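You operate a simulated robot arm through the tools that you are given. There is no shell and no other tool.

You run a simulated robot arm. Do the job below in one go: nothing can be reset, and whatever is moved stays where it is left.

TASK
Scan what is in the scanner at the job card's settings and save it.
Fine: first nudge the mouse a little to wake the computer; set both keypad dials and leave them; lid stays shut; Scan, then Save, once each; leave other controls alone.

The check looks at the end state, three seconds after you hand in, the way a careful person would. Anything else that was tipped, shoved, dropped, spilled or broken makes it a failure. Lids that push on must go on centred and level and be pressed home; caps that screw on are set level and turned clockwise until they are tight.

THE ROBOT
A 7-joint arm with a three-finger gripper, fixed in place. Base frame: the origin is at the foot of the arm, x ahead of it, y to its left, z up. Lengths are in m, angles in rad, forces in N, time in s.
Its first joint turns from -2.897 to 2.897 rad. Payload 2.69 kg.
Tool frame: the origin (TCP) lies between the finger pads and is the grasp point; the fingertips stand 0.03 m ahead of it; z points along the fingers, y is the line along which they close. The gripper opens to 0.128 m. The gripper's body begins 0.117 m behind the TCP.
Orientation is that of the tool frame in the base frame, as a unit quaternion [w, x, y, z]. With the fingers straight down and closing along the base's y, the tool's x points along the base's -x, its y along +y and its z along -z.

THE INTERFACE
- The arm moves only by the tool send_rows. Its argument "increments" is a list of rows, each an object (a shift or turn left out is 0, a gripper value left out holds the last) with "offset": the shift along the tool's x, y, z in m, a list of three; "rotation": the turn, a rotation vector about the tool's x, y, z in rad, a list of three; "gripper": the closure in counts, from 0 (fully open) to 255 (shut). In form: [{"offset": [tx, ty, tz], "rotation": [wx, wy, wz], "gripper": gripper}, ...]. A call has 1 to 20 rows; each row shifts and turns the commanded pose from where the row before left it, along the tool's axes as they then stand. A row lasts 0.2 s, in which the tool goes at most 0.05 m and 0.15 rad; a call with a longer step from one row to the next is refused whole, and so is a gripper value outside its range. A pose out of reach is approached as far as the arm can. The call stops where the force on the tool passes 40 N (or 10 N more than at its start, if that is more) or the arm is blocked; 0.2 s more then pass. Each finger halts on what it meets, pressing with about 26 N; the grip force reading is that of the motor and also rises with nothing between the fingers. The clock runs only during rows and for 0.2 s after the last one: add rows that do not move to give the fingers time. It gives the time, the measured TCP pose, the force on the tool (base axes), the opening and the grip force at its end, in the units of the frame above (readings bear some noise), with the torque about the TCP (base axes, N m) and any sound that the robot's microphone picked up.
- Cameras (640 x 400 px; columns grow to the right, rows downward): "scene" is fixed at [0.2196, 0.5009, 1.3292]; the picture's right is [0.15, -0.99, 0.00], its down [-0.69, -0.10, -0.71] and it looks along [0.71, 0.11, -0.70] (base axes); focal length 214 px, centre (320, 200). "wrist" rides on the gripper at [0.058, 0.054, -0.131] in the tool frame; the picture's right is [-0.68, 0.74, 0.00], its down [-0.62, -0.57, -0.55] and it looks along [-0.40, -0.37, 0.84] (tool axes); focal length 234 px, centre (320, 200). There is no depth. A picture from a camera that has moved, and an enlarged one, comes with that camera's place and axes in the base frame and with its lens.
- capture(camera): a new picture of that camera. The clock stands still meanwhile.
- raise_lower(by): slides the trunk up (or, below 0, down) by that many m; the arm rides with it, the base frame stays. It gives what a move gives, with no picture.
- close_up(camera, box): a new picture of the part [left, top, right, bottom] of that camera's present view, enlarged. The clock stands still meanwhile.
- hand_in(): hands the job in; it is judged then, once.

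Nothing tells you positions but the pictures and the camera data. Unless the task says otherwise, let go and move clear before handing in.

The tools are called after ">>>" by a JSON object that holds its "method" and its "body". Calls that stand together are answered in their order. send_rows: Moves the arm, as the interface text tells. Its arguments: {"type":"object","properties":{"increments":{"type":"array"}},"required":["increments"]} The other tools are called the same way: raise_lower (by) slides the trunk up or down; capture (camera) takes a picture; close_up (camera, box) takes an enlarged picture of a part of a camera's view; hand_in () hands the job in.

At the start:

```text
time: 0.0
tcp_pos: [0.5772, 0.4246, 1.0638]
tool_rot: [0.001, -0.001, 1.0, 0.0]
force: [0.4, 0.7, 0.8]
torque: [0.01, 0.02, 0.01]
width: 0.1281
grasp_force: 0.0
trunk travel left (down, up): [-0.175, 0.175]
```

scene: 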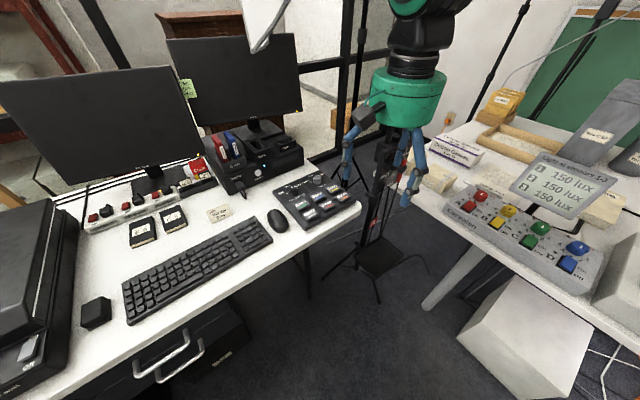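
wrist: 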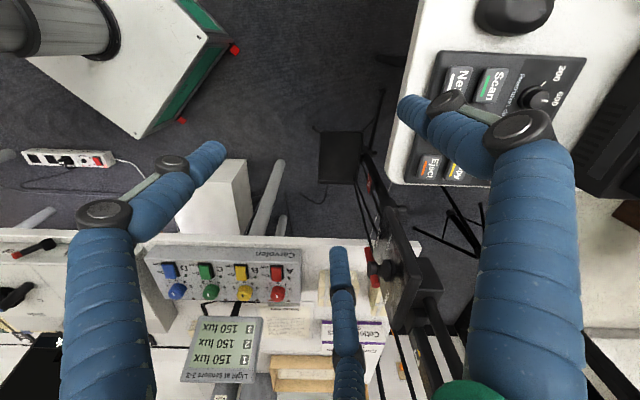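

I see a desk on the left with two monitors, keyboard, mouse, a keypad with dials, and a scanner at the far left; a second table on the right with an unrelated light console. I'll take enlarged pictures to read the job card and the keypad.

>>> {"method": "close_up", "body": {"camera": "scene", "box": [260, 160, 370, 240]}}

>>> {"method": "close_up", "body": {"camera": "scene", "box": [80, 150, 260, 260]}}

>>> {"method": "close_up", "body": {"camera": "scene", "box": [160, 60, 320, 200]}}

>>> {"method": "close_up", "body": {"camera": "scene", "box": [0, 180, 130, 400]}}

>>> {"method": "close_up", "body": {"camera": "wrist", "box": [380, 0, 640, 200]}}

```text
5.00 times, centred on (315, 200) of scene
camera zoom: at [0.2196, 0.5009, 1.3292], right [0.15, -0.99, 0.0], down [-0.69, -0.1, -0.71], along [0.71, 0.11, -0.7], focal length 1072 px, centre (345, 200)
```

zoom: 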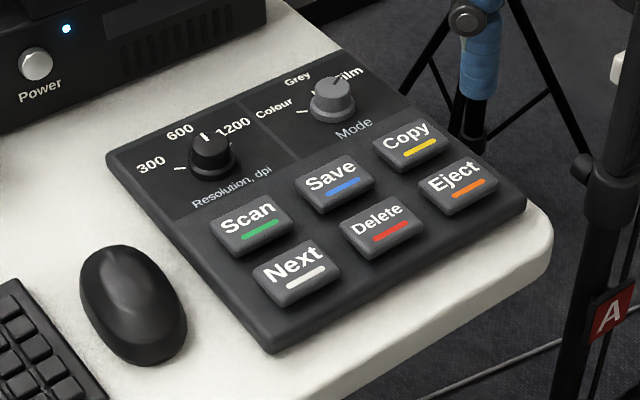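

```text
3.56 times, centred on (170, 205) of scene
camera zoom: at [0.2196, 0.5009, 1.3292], right [0.15, -0.99, 0.0], down [-0.69, -0.1, -0.71], along [0.71, 0.11, -0.7], focal length 763 px, centre (853, 182)
```

zoom: 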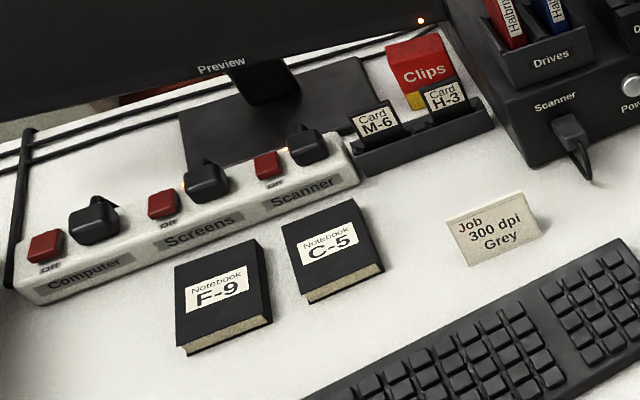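

```text
2.86 times, centred on (240, 130) of scene
camera zoom: at [0.2196, 0.5009, 1.3292], right [0.15, -0.99, 0.0], down [-0.69, -0.1, -0.71], along [0.71, 0.11, -0.7], focal length 613 px, centre (549, 400)
```

zoom: 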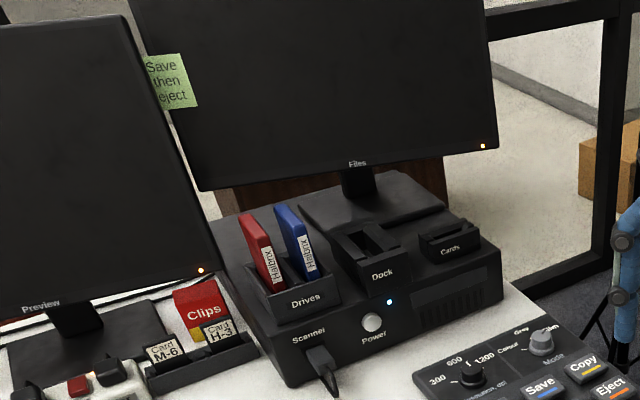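

```text
1.82 times, centred on (65, 290) of scene
camera zoom: at [0.2196, 0.5009, 1.3292], right [0.15, -0.99, 0.0], down [-0.69, -0.1, -0.71], along [0.71, 0.11, -0.7], focal length 390 px, centre (784, 36)
```

zoom: 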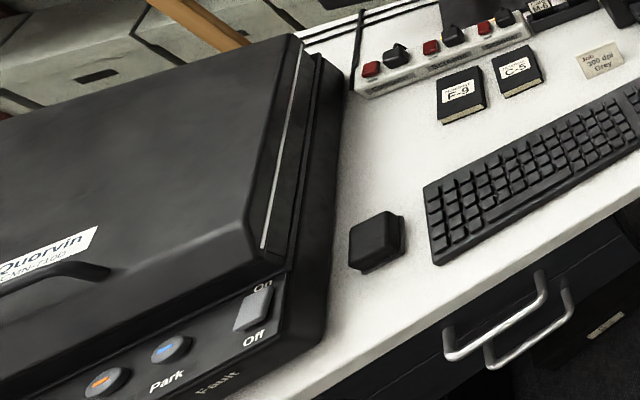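

```text
2.00 times, centred on (510, 100) of wrist
camera zoom: at [0.5179, 0.4783, 1.1954], right [0.68, 0.74, 0.0], down [0.62, -0.57, 0.55], along [0.4, -0.37, -0.84], focal length 468 px, centre (-60, 400)
```

zoom: 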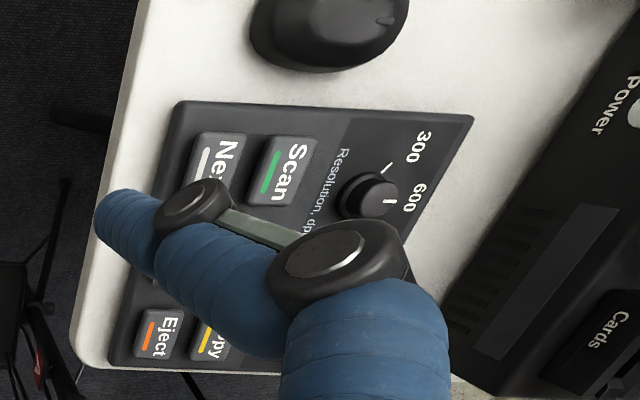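

The job card reads 300 dpi, Grey. I'll look more closely at the mode dial's pointer, the gripper and the scanner before moving.

>>> {"method": "close_up", "body": {"camera": "scene", "box": [310, 165, 342, 190]}}

>>> {"method": "close_up", "body": {"camera": "scene", "box": [275, 175, 315, 200]}}

>>> {"method": "close_up", "body": {"camera": "scene", "box": [330, 0, 460, 280]}}

>>> {"method": "close_up", "body": {"camera": "scene", "box": [0, 300, 80, 400]}}

>>> {"method": "close_up", "body": {"camera": "scene", "box": [205, 195, 240, 225]}}

```text
16.00 times, centred on (326, 178) of scene
camera zoom: at [0.2196, 0.5009, 1.3292], right [0.15, -0.99, 0.0], down [-0.69, -0.1, -0.71], along [0.71, 0.11, -0.7], focal length 3432 px, centre (224, 560)
```

zoom: 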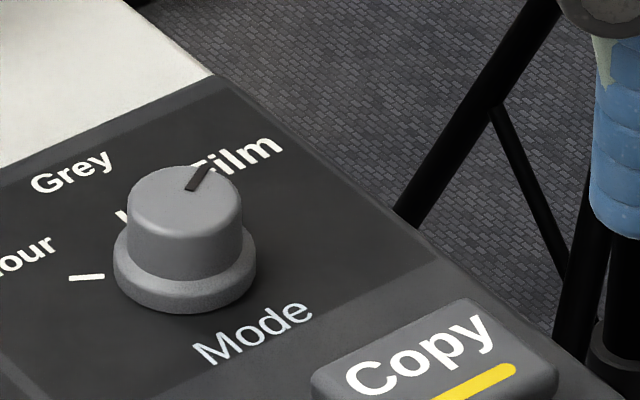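

```text
16.00 times, centred on (295, 188) of scene
camera zoom: at [0.2196, 0.5009, 1.3292], right [0.15, -0.99, 0.0], down [-0.69, -0.1, -0.71], along [0.71, 0.11, -0.7], focal length 3432 px, centre (720, 400)
```

zoom: 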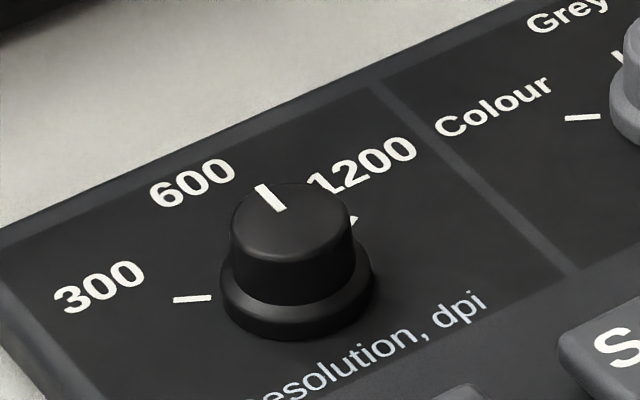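

```text
1.43 times, centred on (395, 140) of scene
camera zoom: at [0.2196, 0.5009, 1.3292], right [0.15, -0.99, 0.0], down [-0.69, -0.1, -0.71], along [0.71, 0.11, -0.7], focal length 306 px, centre (213, 286)
```

zoom: 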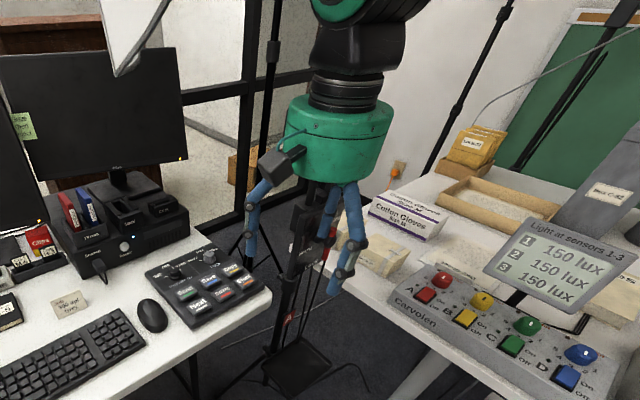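

```text
4.00 times, centred on (40, 350) of scene
camera zoom: at [0.2196, 0.5009, 1.3292], right [0.15, -0.99, 0.0], down [-0.69, -0.1, -0.71], along [0.71, 0.11, -0.7], focal length 858 px, centre (1440, -400)
```

zoom: 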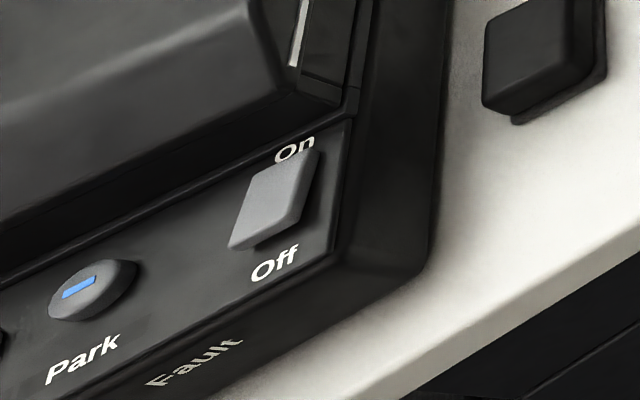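

```text
13.33 times, centred on (222, 210) of scene
camera zoom: at [0.2196, 0.5009, 1.3292], right [0.15, -0.99, 0.0], down [-0.69, -0.1, -0.71], along [0.71, 0.11, -0.7], focal length 2860 px, centre (1620, 67)
```

zoom: 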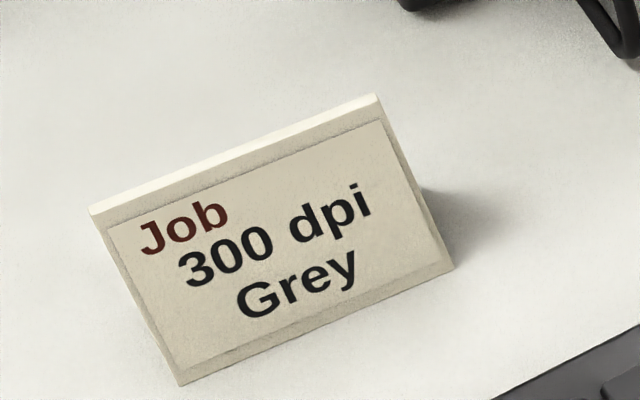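

>>> {"method": "close_up", "body": {"camera": "scene", "box": [180, 0, 400, 130]}}

>>> {"method": "close_up", "body": {"camera": "wrist", "box": [300, 120, 460, 400]}}

```text
2.91 times, centred on (290, 65) of scene
camera zoom: at [0.2196, 0.5009, 1.3292], right [0.15, -0.99, 0.0], down [-0.69, -0.1, -0.71], along [0.71, 0.11, -0.7], focal length 624 px, centre (407, 593)
```

zoom: 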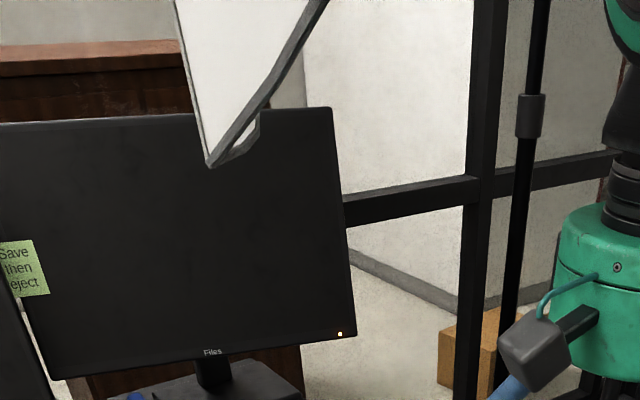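

```text
1.43 times, centred on (380, 260) of wrist
camera zoom: at [0.5179, 0.4783, 1.1954], right [0.68, 0.74, 0.0], down [0.62, -0.57, 0.55], along [0.4, -0.37, -0.84], focal length 334 px, centre (234, 114)
```

zoom: 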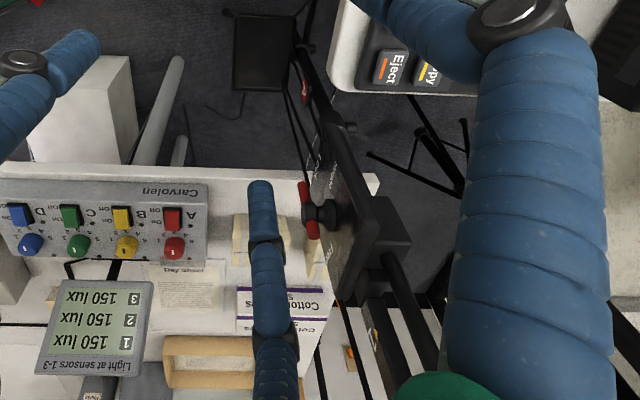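

The resolution dial is on 600 and the mode dial looks set to Film, so they need to go to 300 and Grey. The mouse sits around (0.67, 0.715) and the keypad dials around (0.80, 0.69) and (0.88, 0.61). I'll first yaw the tool so the wrist camera looks into the desk, closing the fingers as it turns.

>>> {"method": "send_rows", "body": {"increments": [{"rotation": [0, 0, -0.1428], "gripper": 255}, {"rotation": [0, 0, -0.1428]}, {"rotation": [0, 0, -0.1428]}, {"rotation": [0, 0, -0.1428]}, {"rotation": [0, 0, -0.1428]}, {"rotation": [0, 0, -0.1428]}, {"rotation": [0, 0, -0.1428]}, {"rotation": [0, 0, -0.1428]}, {"rotation": [0, 0, -0.1428]}, {"rotation": [0, 0, -0.1428]}, {"rotation": [0, 0, -0.1428]}]}}

>>> {"method": "capture", "body": {"camera": "wrist"}}

>>> {"method": "capture", "body": {"camera": "scene"}}

```text
time: 2.4
tcp_pos: [0.5769, 0.4251, 1.0653]
tool_rot: [0.0, 0.707, -0.707, 0.0]
force: [0.0, 0.5, -0.7]
torque: [0.0, -0.01, 0.01]
width: 0.0018
grasp_force: 26.2
trunk travel left (down, up): [-0.175, 0.175]
```

```text
taken
camera wrist: at [0.5228, 0.3662, 1.1955], right [-0.74, 0.68, 0.0], down [0.56, 0.62, 0.55], along [0.37, 0.4, -0.84], focal length 234 px, centre (320, 200)
```

wrist: 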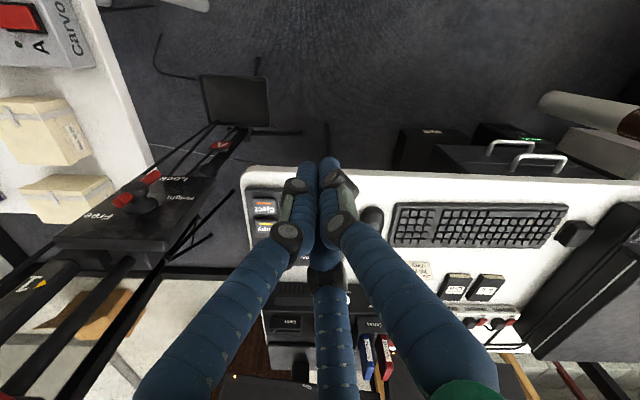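

```text
taken
```

scene: 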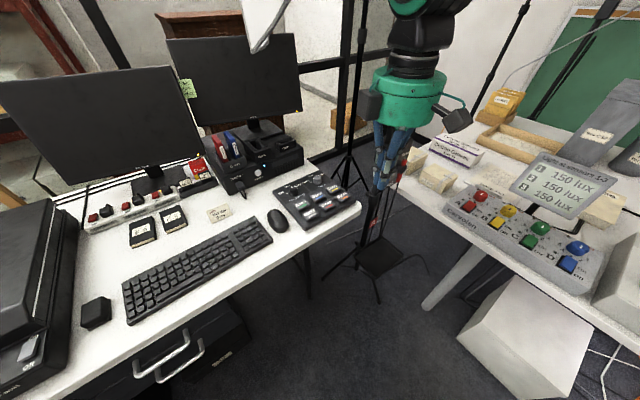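

The tool now faces into the desk, so wrist pictures come out rotated by half a turn. Next I'll move above the desk's front edge by the mouse and look again.

>>> {"method": "send_rows", "body": {"increments": [{"offset": [-0.0384, -0.0022, 0.0192]}, {"offset": [-0.0384, -0.0022, 0.0192]}, {"offset": [-0.0384, -0.0022, 0.0192]}, {"offset": [-0.0384, -0.0022, 0.0192]}, {"offset": [-0.0384, -0.0022, 0.0192]}, {"offset": [-0.0384, -0.0022, 0.0192]}]}}

>>> {"method": "capture", "body": {"camera": "wrist"}}

>>> {"method": "capture", "body": {"camera": "scene"}}

```text
time: 4.0
tcp_pos: [0.5875, 0.6379, 0.9524]
tool_rot: [0.0, -0.703, 0.711, -0.001]
force: [-0.1, -0.9, 0.1]
torque: [0.03, 0.03, 0.01]
width: 0.002
grasp_force: 25.7
trunk travel left (down, up): [-0.175, 0.175]
stopped in row 6: the arm was blocked; the commanded pose is now the measured one
```

```text
taken
camera wrist: at [0.5322, 0.5802, 1.0842], right [-0.73, 0.69, 0.0], down [0.57, 0.61, 0.55], along [0.38, 0.4, -0.84], focal length 234 px, centre (320, 200)
```

wrist: 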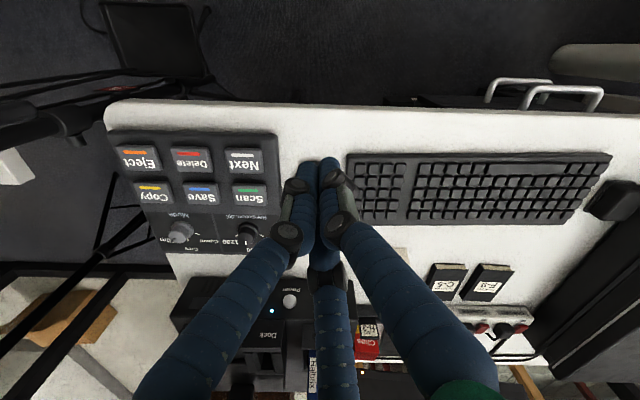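

```text
taken
```

scene: 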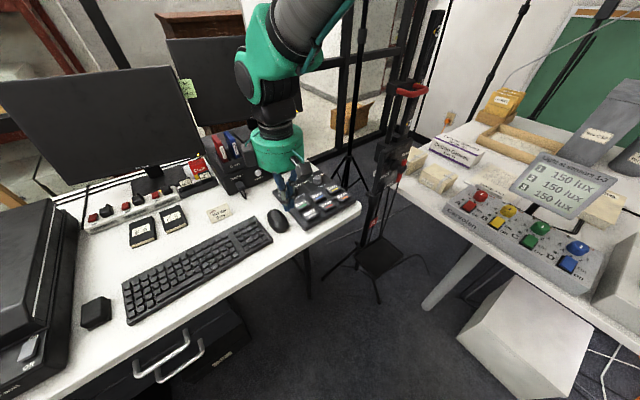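

>>> {"method": "close_up", "body": {"camera": "scene", "box": [180, 0, 400, 220]}}

>>> {"method": "close_up", "body": {"camera": "wrist", "box": [90, 80, 350, 300]}}

```text
1.82 times, centred on (290, 110) of scene
camera zoom: at [0.2196, 0.5009, 1.3292], right [0.15, -0.99, 0.0], down [-0.69, -0.1, -0.71], along [0.71, 0.11, -0.7], focal length 390 px, centre (374, 364)
```

zoom: 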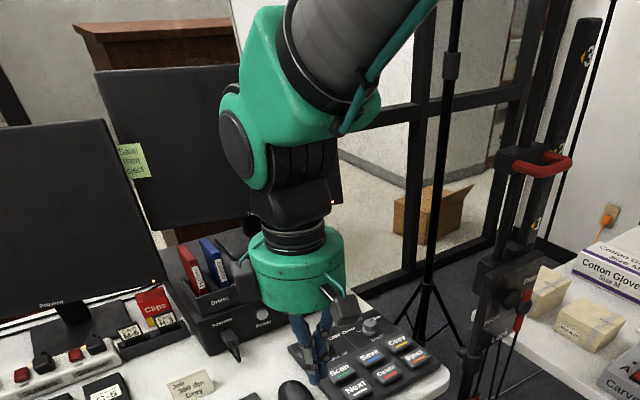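

```text
1.82 times, centred on (220, 190) of wrist
camera zoom: at [0.5322, 0.5802, 1.0842], right [-0.73, 0.69, 0.0], down [0.57, 0.61, 0.55], along [0.38, 0.4, -0.84], focal length 426 px, centre (502, 218)
```

zoom: 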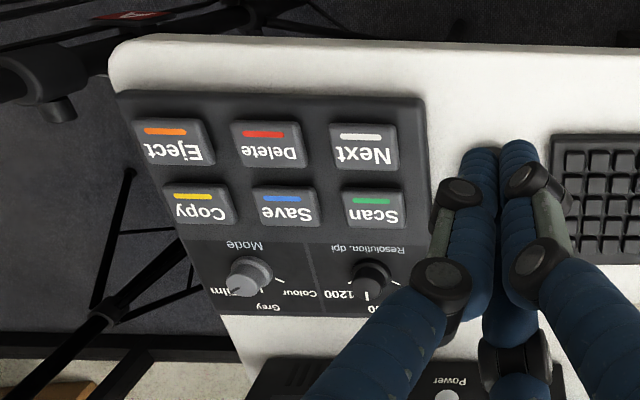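

The arm stopped as blocked near (0.59, 0.64, 0.95) with almost no tool force. The hanging white panel may be in the way of a link, so I'll back off a little and compare its position with before.

>>> {"method": "send_rows", "body": {"increments": [{"offset": [0.0384, 0.0022, -0.0192]}, {"offset": [0.0384, 0.0022, -0.0192]}, {"offset": [0.0384, 0.0022, -0.0192]}]}}

>>> {"method": "capture", "body": {"camera": "scene"}}

>>> {"method": "close_up", "body": {"camera": "scene", "box": [180, 0, 400, 130]}}

```text
time: 4.8
tcp_pos: [0.5895, 0.5444, 0.9998]
tool_rot: [-0.006, -0.704, 0.71, -0.003]
force: [1.8, -1.3, -2.2]
torque: [0.06, 0.28, -0.01]
width: 0.0022
grasp_force: 25.7
trunk travel left (down, up): [-0.175, 0.175]
```

```text
taken
```

scene: 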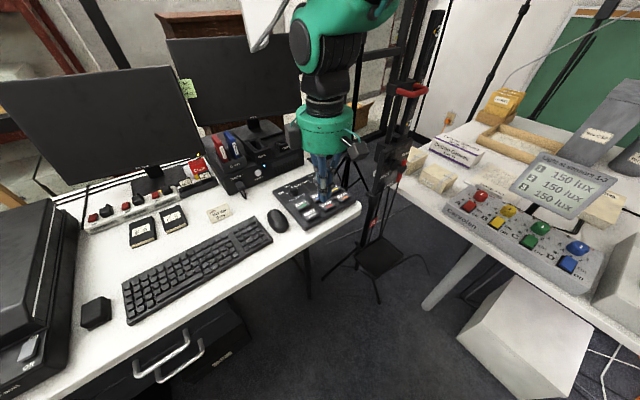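

```text
2.91 times, centred on (290, 65) of scene
camera zoom: at [0.2196, 0.5009, 1.3292], right [0.15, -0.99, 0.0], down [-0.69, -0.1, -0.71], along [0.71, 0.11, -0.7], focal length 624 px, centre (407, 593)
```

zoom: 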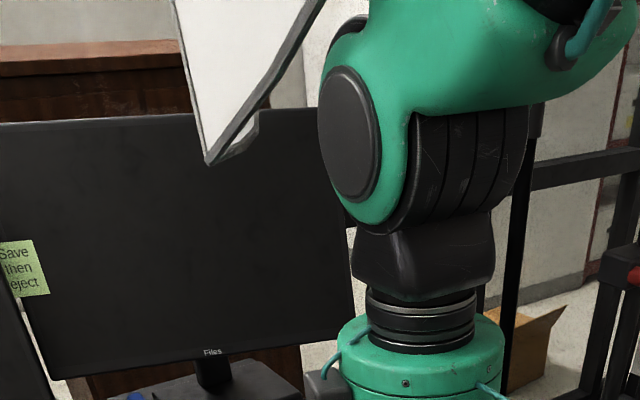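

>>> {"method": "send_rows", "body": {"increments": [{"offset": [0, 0, 0]}, {"offset": [0, 0, 0]}]}}

>>> {"method": "close_up", "body": {"camera": "scene", "box": [225, 0, 305, 60]}}

```text
time: 5.4
tcp_pos: [0.5864, 0.543, 0.9981]
tool_rot: [-0.007, -0.705, 0.709, -0.003]
force: [0.5, -0.2, 0.8]
torque: [0.01, 0.0, 0.01]
width: 0.0021
grasp_force: 26.2
trunk travel left (down, up): [-0.175, 0.175]
```

```text
6.67 times, centred on (265, 30) of scene
camera zoom: at [0.2196, 0.5009, 1.3292], right [0.15, -0.99, 0.0], down [-0.69, -0.1, -0.71], along [0.71, 0.11, -0.7], focal length 1430 px, centre (687, 1333)
```

zoom: 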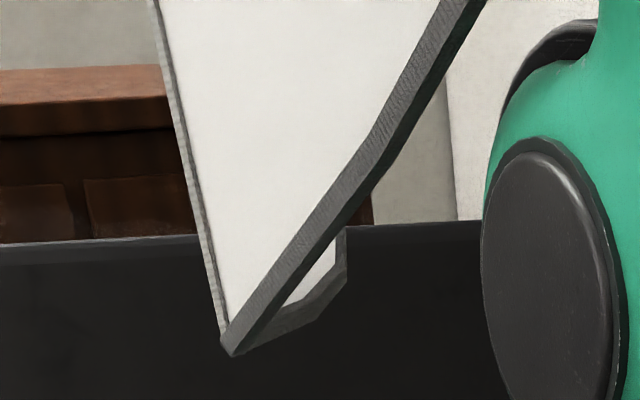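

>>> {"method": "send_rows", "body": {"increments": [{"offset": [0.03, 0, -0.01]}, {"offset": [0.03, 0, -0.01]}, {"offset": [0, 0, 0]}, {"offset": [0, 0, 0]}]}}

>>> {"method": "capture", "body": {"camera": "scene"}}

>>> {"method": "capture", "body": {"camera": "wrist"}}

```text
time: 6.4
tcp_pos: [0.5853, 0.4821, 1.0191]
tool_rot: [-0.007, -0.705, 0.709, -0.004]
force: [0.8, 0.1, -1.3]
torque: [-0.01, 0.02, -0.04]
width: 0.0024
grasp_force: 25.7
trunk travel left (down, up): [-0.175, 0.175]
```

```text
taken
```

scene: 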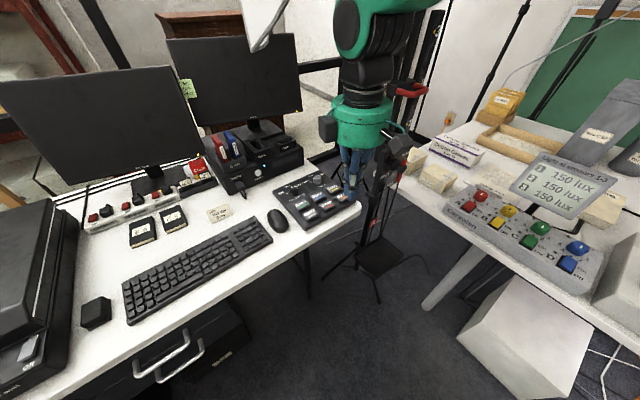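

```text
taken
camera wrist: at [0.5309, 0.4265, 1.1513], right [-0.73, 0.68, -0.01], down [0.57, 0.62, 0.54], along [0.37, 0.39, -0.84], focal length 234 px, centre (320, 200)
```

wrist: 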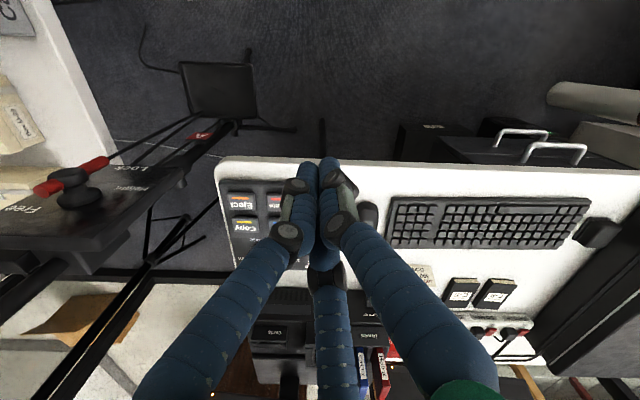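

>>> {"method": "close_up", "body": {"camera": "scene", "box": [180, 0, 400, 130]}}

```text
2.91 times, centred on (290, 65) of scene
camera zoom: at [0.2196, 0.5009, 1.3292], right [0.15, -0.99, 0.0], down [-0.69, -0.1, -0.71], along [0.71, 0.11, -0.7], focal length 624 px, centre (407, 593)
```

zoom: 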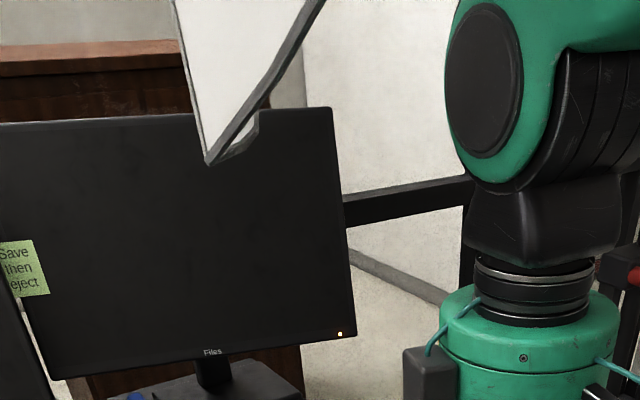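

The white panel is a softbox hanging over the desk, and a wrist link probably touched it. To find where it hangs, I'll tilt the tool outward in place so the wrist camera looks up at it.

>>> {"method": "send_rows", "body": {"increments": [{"rotation": [0.095, -0.1036, 0]}, {"rotation": [0.095, -0.1036, 0]}, {"rotation": [0.095, -0.1036, 0]}, {"rotation": [0.095, -0.1036, 0]}, {"rotation": [0.095, -0.1036, 0]}]}}

>>> {"method": "capture", "body": {"camera": "wrist"}}

>>> {"method": "capture", "body": {"camera": "scene"}}

```text
time: 7.8
tcp_pos: [0.568, 0.4696, 0.9545]
tool_rot: [0.295, -0.673, 0.678, 0.015]
force: [0.0, 0.8, -0.5]
torque: [-0.05, 0.02, 0.02]
width: 0.002
grasp_force: 25.6
trunk travel left (down, up): [-0.175, 0.175]
stopped in row 5: the arm was blocked; the commanded pose is now the measured one
```

```text
taken
camera wrist: at [0.4731, 0.3669, 1.0178], right [-0.73, 0.68, 0.01], down [0.26, 0.28, 0.92], along [0.63, 0.68, -0.38], focal length 234 px, centre (320, 200)
```

wrist: 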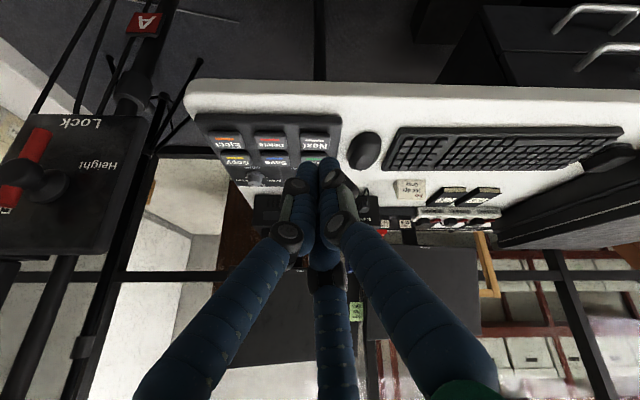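

```text
taken
```

scene: 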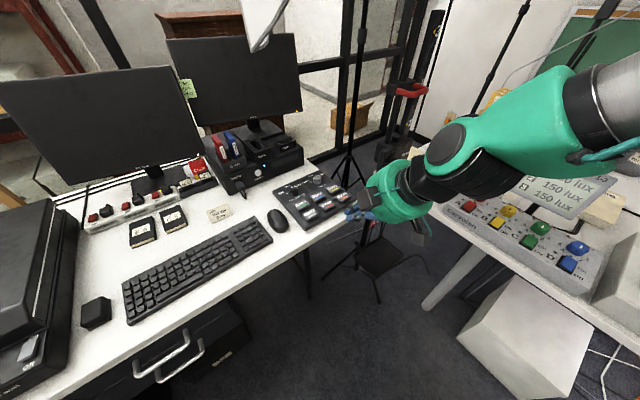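

>>> {"method": "send_rows", "body": {"increments": [{"offset": [0, 0, 0]}, {"offset": [0, 0, 0]}, {"offset": [0, 0, 0]}]}}

>>> {"method": "close_up", "body": {"camera": "scene", "box": [340, 40, 640, 280]}}

```text
time: 8.6
tcp_pos: [0.5675, 0.4692, 0.9559]
tool_rot: [0.297, -0.672, 0.678, 0.014]
force: [0.4, 0.1, 0.2]
torque: [-0.02, 0.01, -0.03]
width: 0.0023
grasp_force: 26.4
trunk travel left (down, up): [-0.175, 0.175]
```

```text
1.67 times, centred on (490, 160) of scene
camera zoom: at [0.2196, 0.5009, 1.3292], right [0.15, -0.99, 0.0], down [-0.69, -0.1, -0.71], along [0.71, 0.11, -0.7], focal length 358 px, centre (37, 267)
```

zoom: 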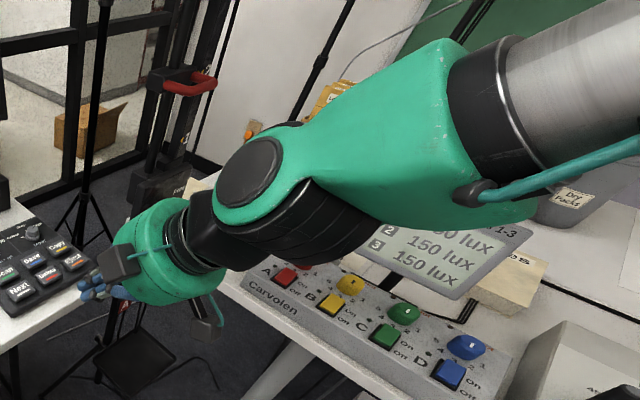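

>>> {"method": "close_up", "body": {"camera": "wrist", "box": [100, 200, 420, 400]}}

```text
2.00 times, centred on (260, 300) of wrist
camera zoom: at [0.4725, 0.3667, 1.0195], right [-0.73, 0.68, 0.01], down [0.26, 0.27, 0.93], along [0.63, 0.68, -0.38], focal length 468 px, centre (440, 0)
```

zoom: 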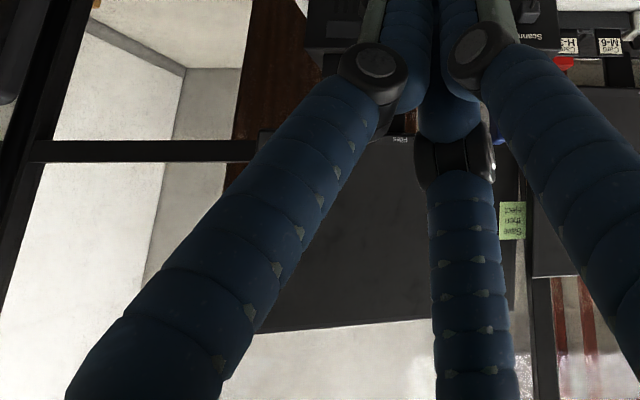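

Tilting further hit a wrist limit, but the view shows the softbox hangs above about 1.2 m over the desk. Travelling low, under it, should be safe. I'll set the tool vertical again, then lower the trunk while still clear of the desk edge.

>>> {"method": "send_rows", "body": {"increments": [{"rotation": [-0.0812, 0.0894, -0.0017]}, {"rotation": [-0.0812, 0.0894, -0.0017]}, {"rotation": [-0.0812, 0.0894, -0.0017]}, {"rotation": [-0.0812, 0.0894, -0.0017]}, {"rotation": [-0.0812, 0.0894, -0.0017]}, {"offset": [0, 0, 0]}, {"offset": [0, 0, 0]}]}}

>>> {"method": "raise_lower", "body": {"by": -0.1}}

>>> {"method": "capture", "body": {"camera": "scene"}}

>>> {"method": "capture", "body": {"camera": "wrist"}}

```text
time: 10.2
tcp_pos: [0.5672, 0.4697, 0.9572]
tool_rot: [0.001, 0.708, -0.707, 0.0]
force: [-1.1, -0.2, 0.2]
torque: [0.01, 0.01, 0.02]
width: 0.0024
grasp_force: 25.7
trunk travel left (down, up): [-0.175, 0.175]
```

```text
time: 11.5
tcp_pos: [0.5682, 0.4702, 0.8564]
tool_rot: [0.0, 0.707, -0.707, 0.001]
force: [-0.6, -0.2, -0.5]
torque: [0.01, 0.0, -0.04]
width: 0.0022
grasp_force: 26.4
trunk travel left (down, up): [-0.075, 0.275]
```

```text
taken
```

scene: 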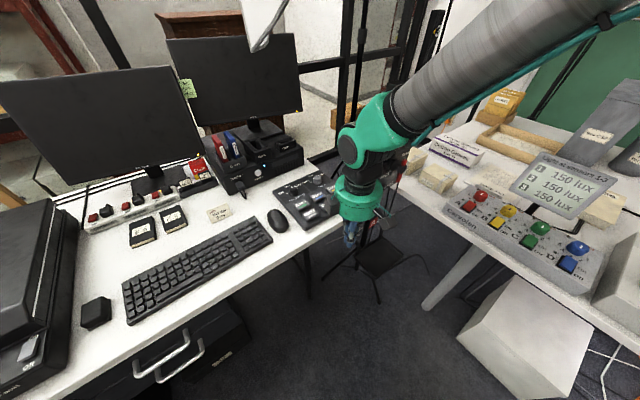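

```text
taken
camera wrist: at [0.5138, 0.4108, 0.9884], right [-0.74, 0.68, 0.0], down [0.57, 0.62, 0.55], along [0.37, 0.4, -0.84], focal length 234 px, centre (320, 200)
```

wrist: 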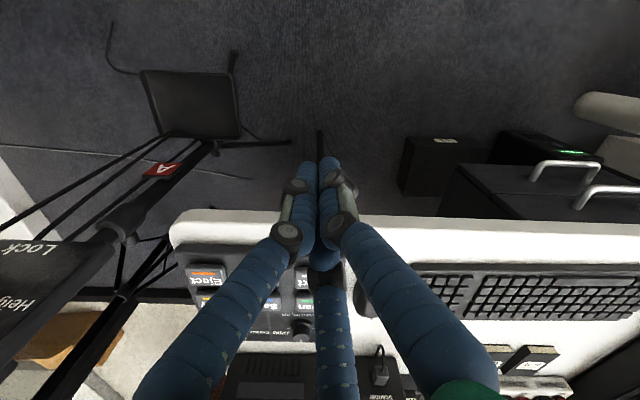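

>>> {"method": "send_rows", "body": {"increments": [{"offset": [-0.034, -0.0044, 0.0052]}, {"offset": [-0.034, -0.0044, 0.0052]}, {"offset": [-0.034, -0.0044, 0.0052]}, {"offset": [-0.034, -0.0044, 0.0052]}, {"offset": [-0.034, -0.0044, 0.0052]}, {"offset": [0, 0, 0]}]}}

>>> {"method": "capture", "body": {"camera": "scene"}}

>>> {"method": "capture", "body": {"camera": "wrist"}}

```text
time: 12.9
tcp_pos: [0.5897, 0.6401, 0.8297]
tool_rot: [0.001, 0.708, -0.707, 0.0]
force: [-0.5, 1.3, -0.3]
torque: [-0.04, -0.02, -0.03]
width: 0.0024
grasp_force: 25.7
trunk travel left (down, up): [-0.075, 0.275]
```

```text
taken
```

scene: 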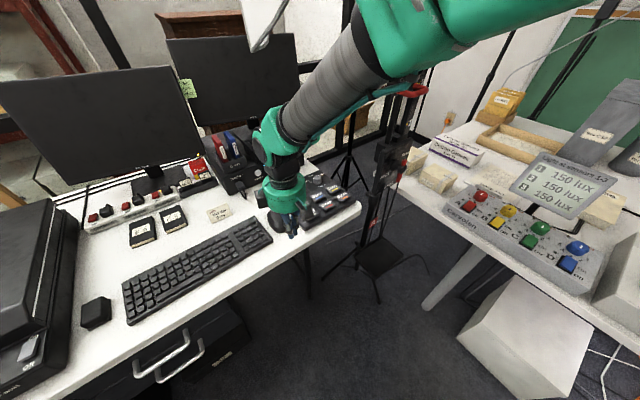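

```text
taken
camera wrist: at [0.536, 0.5813, 0.9613], right [-0.74, 0.68, 0.0], down [0.57, 0.62, 0.55], along [0.37, 0.4, -0.84], focal length 234 px, centre (320, 200)
```

wrist: 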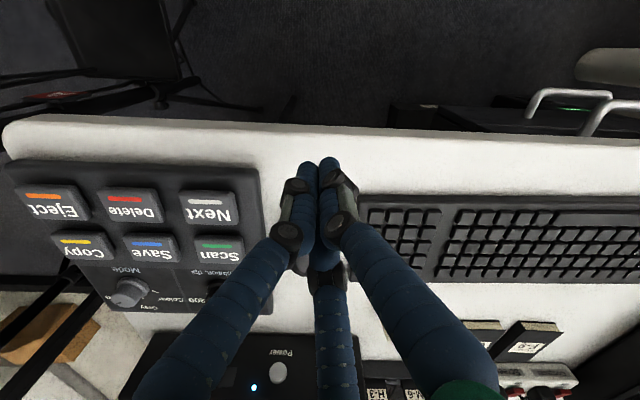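

Going in low, the arm reaches the mouse area freely. I'll set the closed fingertips over the strip of desk between its front edge and the mouse, then lower slowly to find the desk height.

>>> {"method": "send_rows", "body": {"increments": [{"offset": [-0.0095, -0.0137, 0.0075]}, {"offset": [-0.0095, -0.0137, 0.0075]}, {"offset": [0, 0, 0]}]}}

>>> {"method": "close_up", "body": {"camera": "scene", "box": [230, 160, 370, 260]}}

>>> {"method": "close_up", "body": {"camera": "wrist", "box": [200, 80, 460, 280]}}

```text
time: 13.7
tcp_pos: [0.6168, 0.6585, 0.8157]
tool_rot: [0.001, 0.707, -0.707, 0.0]
force: [0.6, -0.3, 0.0]
torque: [-0.01, 0.02, -0.02]
width: 0.0022
grasp_force: 25.5
trunk travel left (down, up): [-0.075, 0.275]
```

```text
4.00 times, centred on (300, 210) of scene
camera zoom: at [0.2196, 0.5009, 1.3292], right [0.15, -0.99, 0.0], down [-0.69, -0.1, -0.71], along [0.71, 0.11, -0.7], focal length 858 px, centre (400, 160)
```

zoom: 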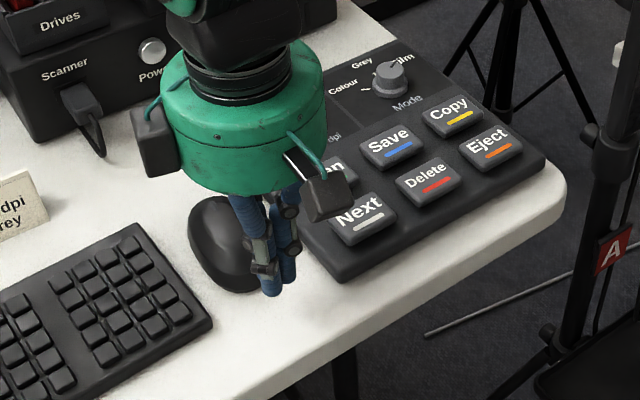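

```text
2.00 times, centred on (330, 180) of wrist
camera zoom: at [0.5634, 0.5996, 0.9463], right [-0.74, 0.68, 0.0], down [0.57, 0.62, 0.55], along [0.37, 0.4, -0.84], focal length 468 px, centre (300, 240)
```

zoom: 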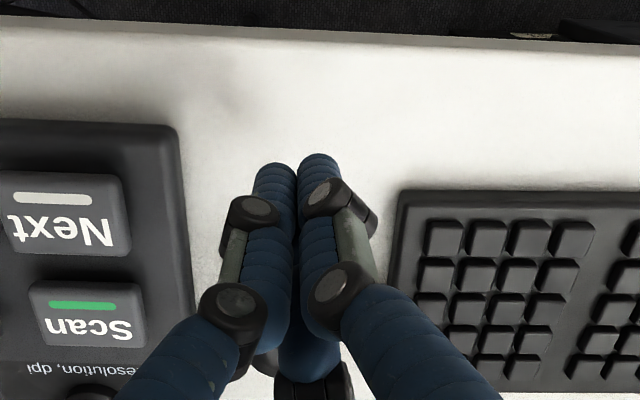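

The fingertips are just in front of the mouse and slightly to its right. I'll shift onto the mouse's axis line and lower in small steps until I touch the desk.

>>> {"method": "send_rows", "body": {"increments": [{"offset": [-0.0105, 0.012, 0]}, {"offset": [0, 0, 0.006]}, {"offset": [0, 0, 0.006]}, {"offset": [0, 0, 0.003]}, {"offset": [0, 0, 0.003]}, {"offset": [0, 0, 0.003]}, {"offset": [0, 0, 0.003]}, {"offset": [0, 0, 0.003]}]}}

>>> {"method": "close_up", "body": {"camera": "scene", "box": [230, 160, 370, 260]}}

```text
time: 15.5
tcp_pos: [0.6049, 0.669, 0.7885]
tool_rot: [0.002, 0.708, -0.706, 0.0]
force: [0.0, 0.2, -0.3]
torque: [0.01, -0.01, -0.02]
width: 0.002
grasp_force: 26.6
trunk travel left (down, up): [-0.075, 0.275]
```

```text
4.00 times, centred on (300, 210) of scene
camera zoom: at [0.2196, 0.5009, 1.3292], right [0.15, -0.99, 0.0], down [-0.69, -0.1, -0.71], along [0.71, 0.11, -0.7], focal length 858 px, centre (400, 160)
```

zoom: 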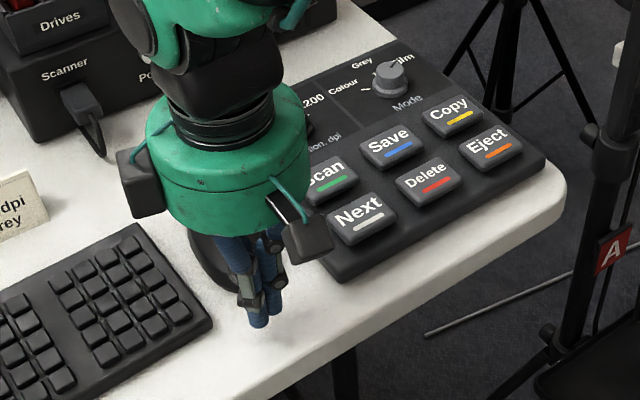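

>>> {"method": "send_rows", "body": {"increments": [{"offset": [0, 0, 0.003]}, {"offset": [0, 0, 0.003]}, {"offset": [0, 0, 0.003]}, {"offset": [0, 0, 0]}]}}

>>> {"method": "close_up", "body": {"camera": "scene", "box": [250, 200, 320, 250]}}

```text
time: 16.5
tcp_pos: [0.6058, 0.6699, 0.7797]
tool_rot: [0.0, 0.707, -0.707, 0.001]
force: [-0.1, 0.2, -0.6]
torque: [0.04, -0.03, 0.01]
width: 0.0021
grasp_force: 26.0
trunk travel left (down, up): [-0.075, 0.275]
```

```text
8.00 times, centred on (285, 225) of scene
camera zoom: at [0.2196, 0.5009, 1.3292], right [0.15, -0.99, 0.0], down [-0.69, -0.1, -0.71], along [0.71, 0.11, -0.7], focal length 1716 px, centre (600, 0)
```

zoom: 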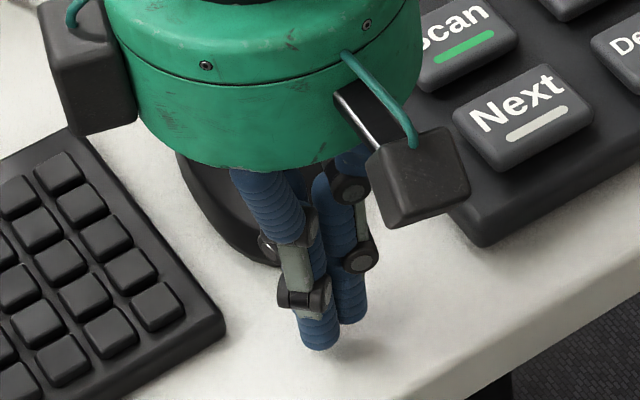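

>>> {"method": "send_rows", "body": {"increments": [{"offset": [0, 0, 0.003]}, {"offset": [0, 0, 0.003]}, {"offset": [0, 0, 0]}]}}

>>> {"method": "close_up", "body": {"camera": "scene", "box": [250, 200, 320, 250]}}

```text
time: 17.3
tcp_pos: [0.6052, 0.6684, 0.7735]
tool_rot: [0.001, 0.707, -0.707, 0.0]
force: [0.3, 0.2, -0.6]
torque: [-0.01, -0.01, -0.03]
width: 0.0021
grasp_force: 25.9
trunk travel left (down, up): [-0.075, 0.275]
```

```text
8.00 times, centred on (285, 225) of scene
camera zoom: at [0.2196, 0.5009, 1.3292], right [0.15, -0.99, 0.0], down [-0.69, -0.1, -0.71], along [0.71, 0.11, -0.7], focal length 1716 px, centre (600, 0)
```

zoom: 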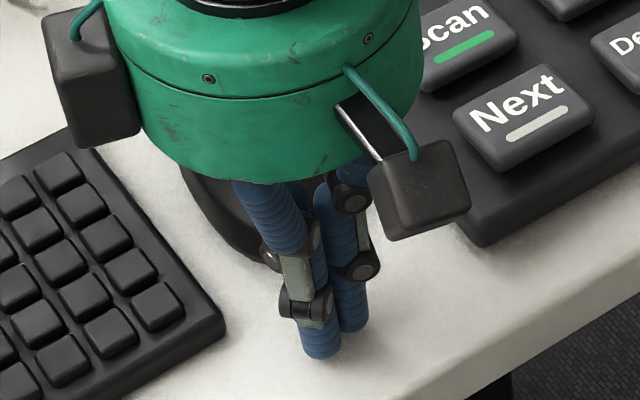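

The fingertips are now a few millimetres above the desk, low enough for the mouse. I'll slide gently along the mouse's axis to make contact, then nudge it about a centimetre.

>>> {"method": "send_rows", "body": {"increments": [{"offset": [-0.0048, -0.0068, 0]}, {"offset": [-0.0048, -0.0068, 0]}, {"offset": [-0.0048, -0.0068, 0]}, {"offset": [0, 0, 0]}]}}

>>> {"method": "capture", "body": {"camera": "scene"}}

>>> {"method": "close_up", "body": {"camera": "scene", "box": [250, 200, 320, 250]}}

```text
time: 18.3
tcp_pos: [0.6243, 0.6833, 0.7744]
tool_rot: [0.001, 0.707, -0.707, 0.001]
force: [-0.4, 0.1, 0.2]
torque: [-0.04, -0.02, -0.02]
width: 0.0023
grasp_force: 26.3
trunk travel left (down, up): [-0.075, 0.275]
```

```text
taken
```

scene: 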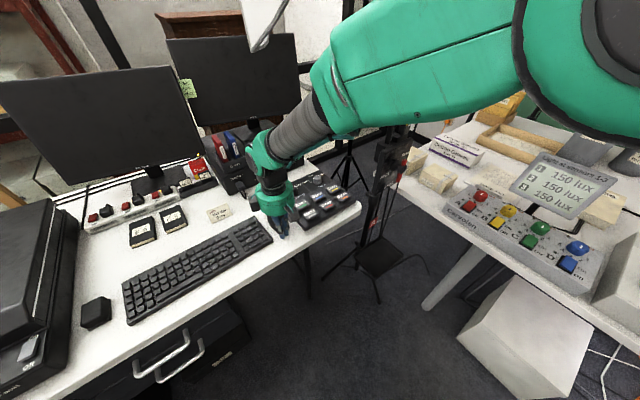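

```text
8.00 times, centred on (285, 225) of scene
camera zoom: at [0.2196, 0.5009, 1.3292], right [0.15, -0.99, 0.0], down [-0.69, -0.1, -0.71], along [0.71, 0.11, -0.7], focal length 1716 px, centre (600, 0)
```

zoom: 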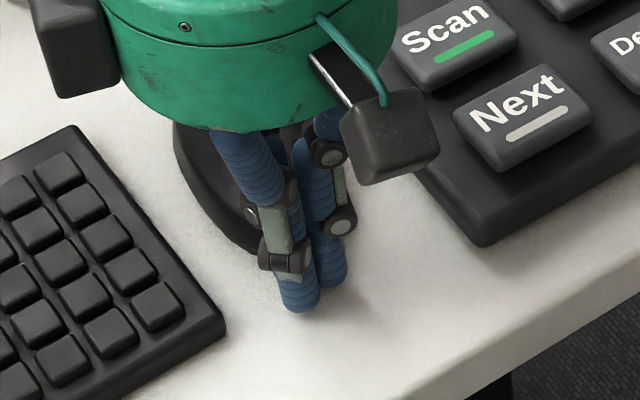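

>>> {"method": "send_rows", "body": {"increments": [{"offset": [-0.0034, -0.0049, 0]}, {"offset": [-0.0034, -0.0049, 0]}, {"offset": [0, 0, 0]}]}}

>>> {"method": "capture", "body": {"camera": "scene"}}

>>> {"method": "close_up", "body": {"camera": "scene", "box": [250, 200, 320, 250]}}

```text
time: 19.1
tcp_pos: [0.6356, 0.6908, 0.7734]
tool_rot: [0.001, 0.708, -0.707, 0.001]
force: [-1.0, -0.5, -0.6]
torque: [-0.02, 0.02, -0.01]
width: 0.002
grasp_force: 25.9
trunk travel left (down, up): [-0.075, 0.275]
```

```text
taken
```

scene: 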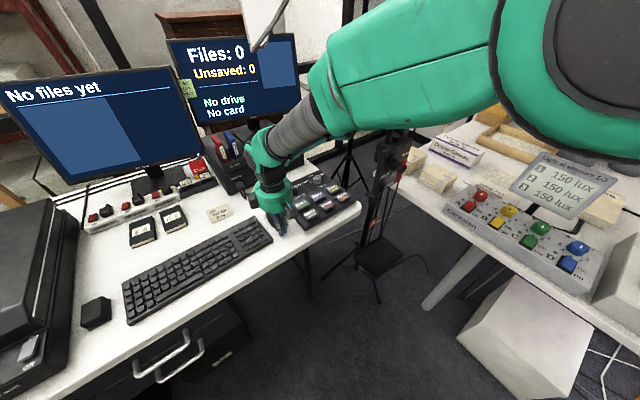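

```text
8.00 times, centred on (285, 225) of scene
camera zoom: at [0.2196, 0.5009, 1.3292], right [0.15, -0.99, 0.0], down [-0.69, -0.1, -0.71], along [0.71, 0.11, -0.7], focal length 1716 px, centre (600, 0)
```

zoom: 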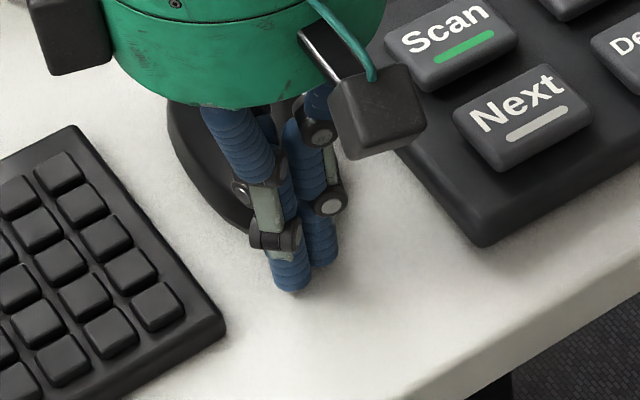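

>>> {"method": "close_up", "body": {"camera": "scene", "box": [180, 0, 400, 130]}}

>>> {"method": "close_up", "body": {"camera": "scene", "box": [0, 60, 210, 190]}}

```text
2.91 times, centred on (290, 65) of scene
camera zoom: at [0.2196, 0.5009, 1.3292], right [0.15, -0.99, 0.0], down [-0.69, -0.1, -0.71], along [0.71, 0.11, -0.7], focal length 624 px, centre (407, 593)
```

zoom: 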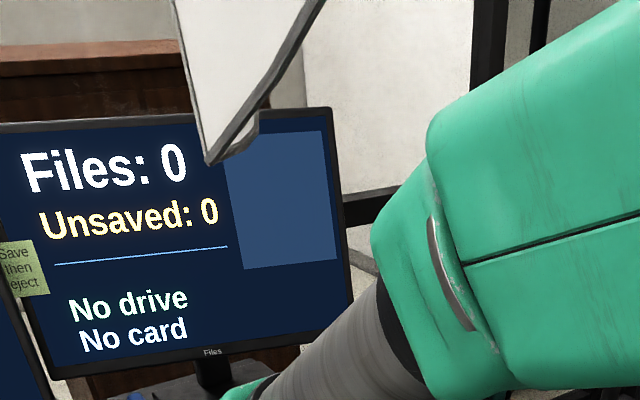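

```text
3.05 times, centred on (105, 125) of scene
camera zoom: at [0.2196, 0.5009, 1.3292], right [0.15, -0.99, 0.0], down [-0.69, -0.1, -0.71], along [0.71, 0.11, -0.7], focal length 654 px, centre (975, 429)
```

zoom: 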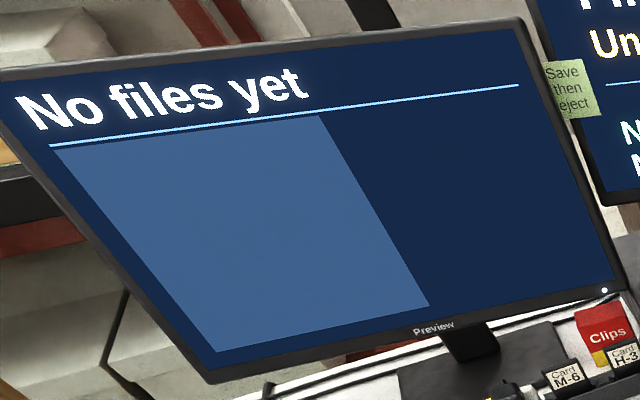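

The nudge worked: both screens woke and show "No files yet" and "Files: 0". The softbox hasn't moved either. I'll back off the mouse now and look at the knobs and fingertips from the wrist.

>>> {"method": "send_rows", "body": {"increments": [{"offset": [0.007, 0.01, 0]}, {"offset": [0.014, 0.02, -0.005]}, {"offset": [0.014, 0.02, -0.01]}, {"offset": [0, 0, 0]}]}}

>>> {"method": "close_up", "body": {"camera": "wrist", "box": [240, 130, 400, 290]}}

>>> {"method": "close_up", "body": {"camera": "scene", "box": [240, 150, 380, 250]}}

>>> {"method": "capture", "body": {"camera": "wrist"}}

```text
time: 20.1
tcp_pos: [0.585, 0.655, 0.7878]
tool_rot: [0.0, -0.707, 0.707, 0.0]
force: [-0.5, -0.4, -0.3]
torque: [0.01, 0.01, 0.03]
width: 0.0024
grasp_force: 25.4
trunk travel left (down, up): [-0.075, 0.275]
```

```text
2.50 times, centred on (320, 210) of wrist
camera zoom: at [0.5305, 0.596, 0.9195], right [-0.74, 0.68, 0.0], down [0.56, 0.62, 0.55], along [0.37, 0.4, -0.84], focal length 585 px, centre (320, 175)
```

zoom: 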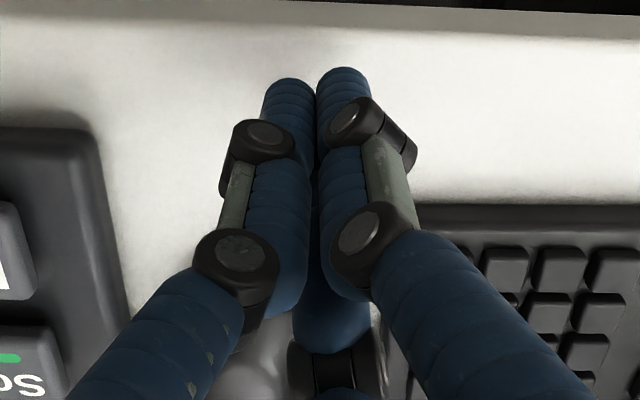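

```text
4.00 times, centred on (310, 200) of scene
camera zoom: at [0.2196, 0.5009, 1.3292], right [0.15, -0.99, 0.0], down [-0.69, -0.1, -0.71], along [0.71, 0.11, -0.7], focal length 858 px, centre (360, 200)
```

zoom: 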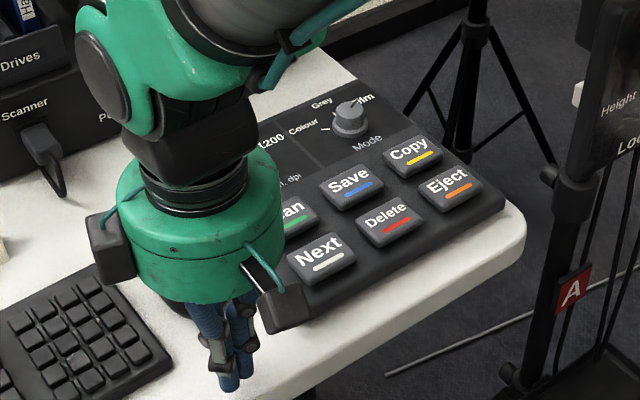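

```text
taken
camera wrist: at [0.5305, 0.596, 0.9195], right [-0.74, 0.68, 0.0], down [0.56, 0.62, 0.55], along [0.37, 0.4, -0.84], focal length 234 px, centre (320, 200)
```

wrist: 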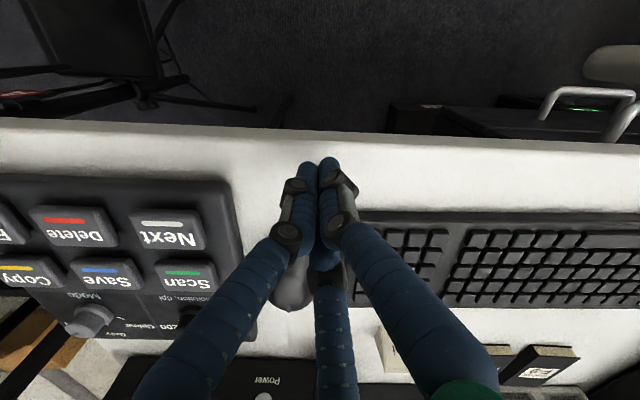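

>>> {"method": "close_up", "body": {"camera": "wrist", "box": [0, 180, 260, 350]}}

>>> {"method": "close_up", "body": {"camera": "scene", "box": [310, 165, 342, 190]}}

```text
2.35 times, centred on (130, 265) of wrist
camera zoom: at [0.5305, 0.596, 0.9195], right [-0.74, 0.68, 0.0], down [0.56, 0.62, 0.55], along [0.37, 0.4, -0.84], focal length 551 px, centre (767, 47)
```

zoom: 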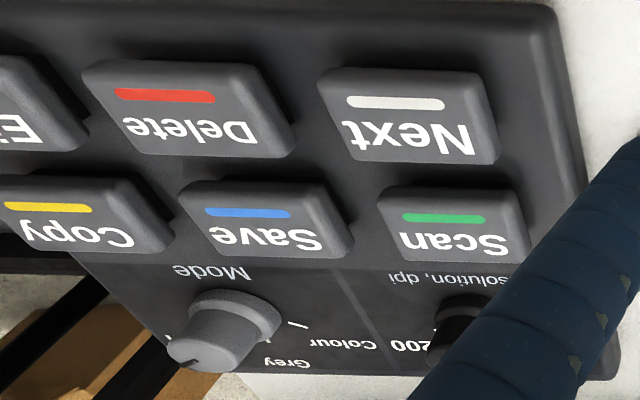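

```text
16.00 times, centred on (326, 178) of scene
camera zoom: at [0.2196, 0.5009, 1.3292], right [0.15, -0.99, 0.0], down [-0.69, -0.1, -0.71], along [0.71, 0.11, -0.7], focal length 3432 px, centre (224, 560)
```

zoom: 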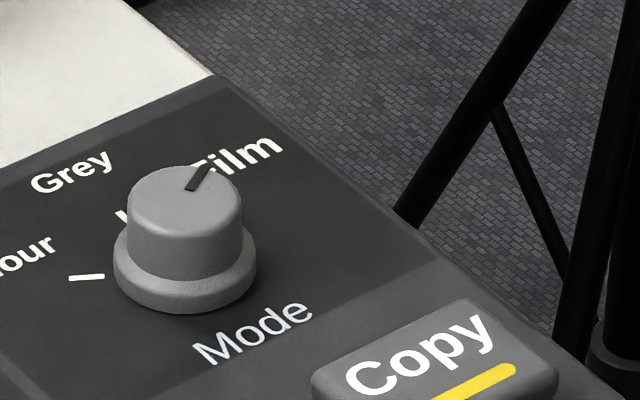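

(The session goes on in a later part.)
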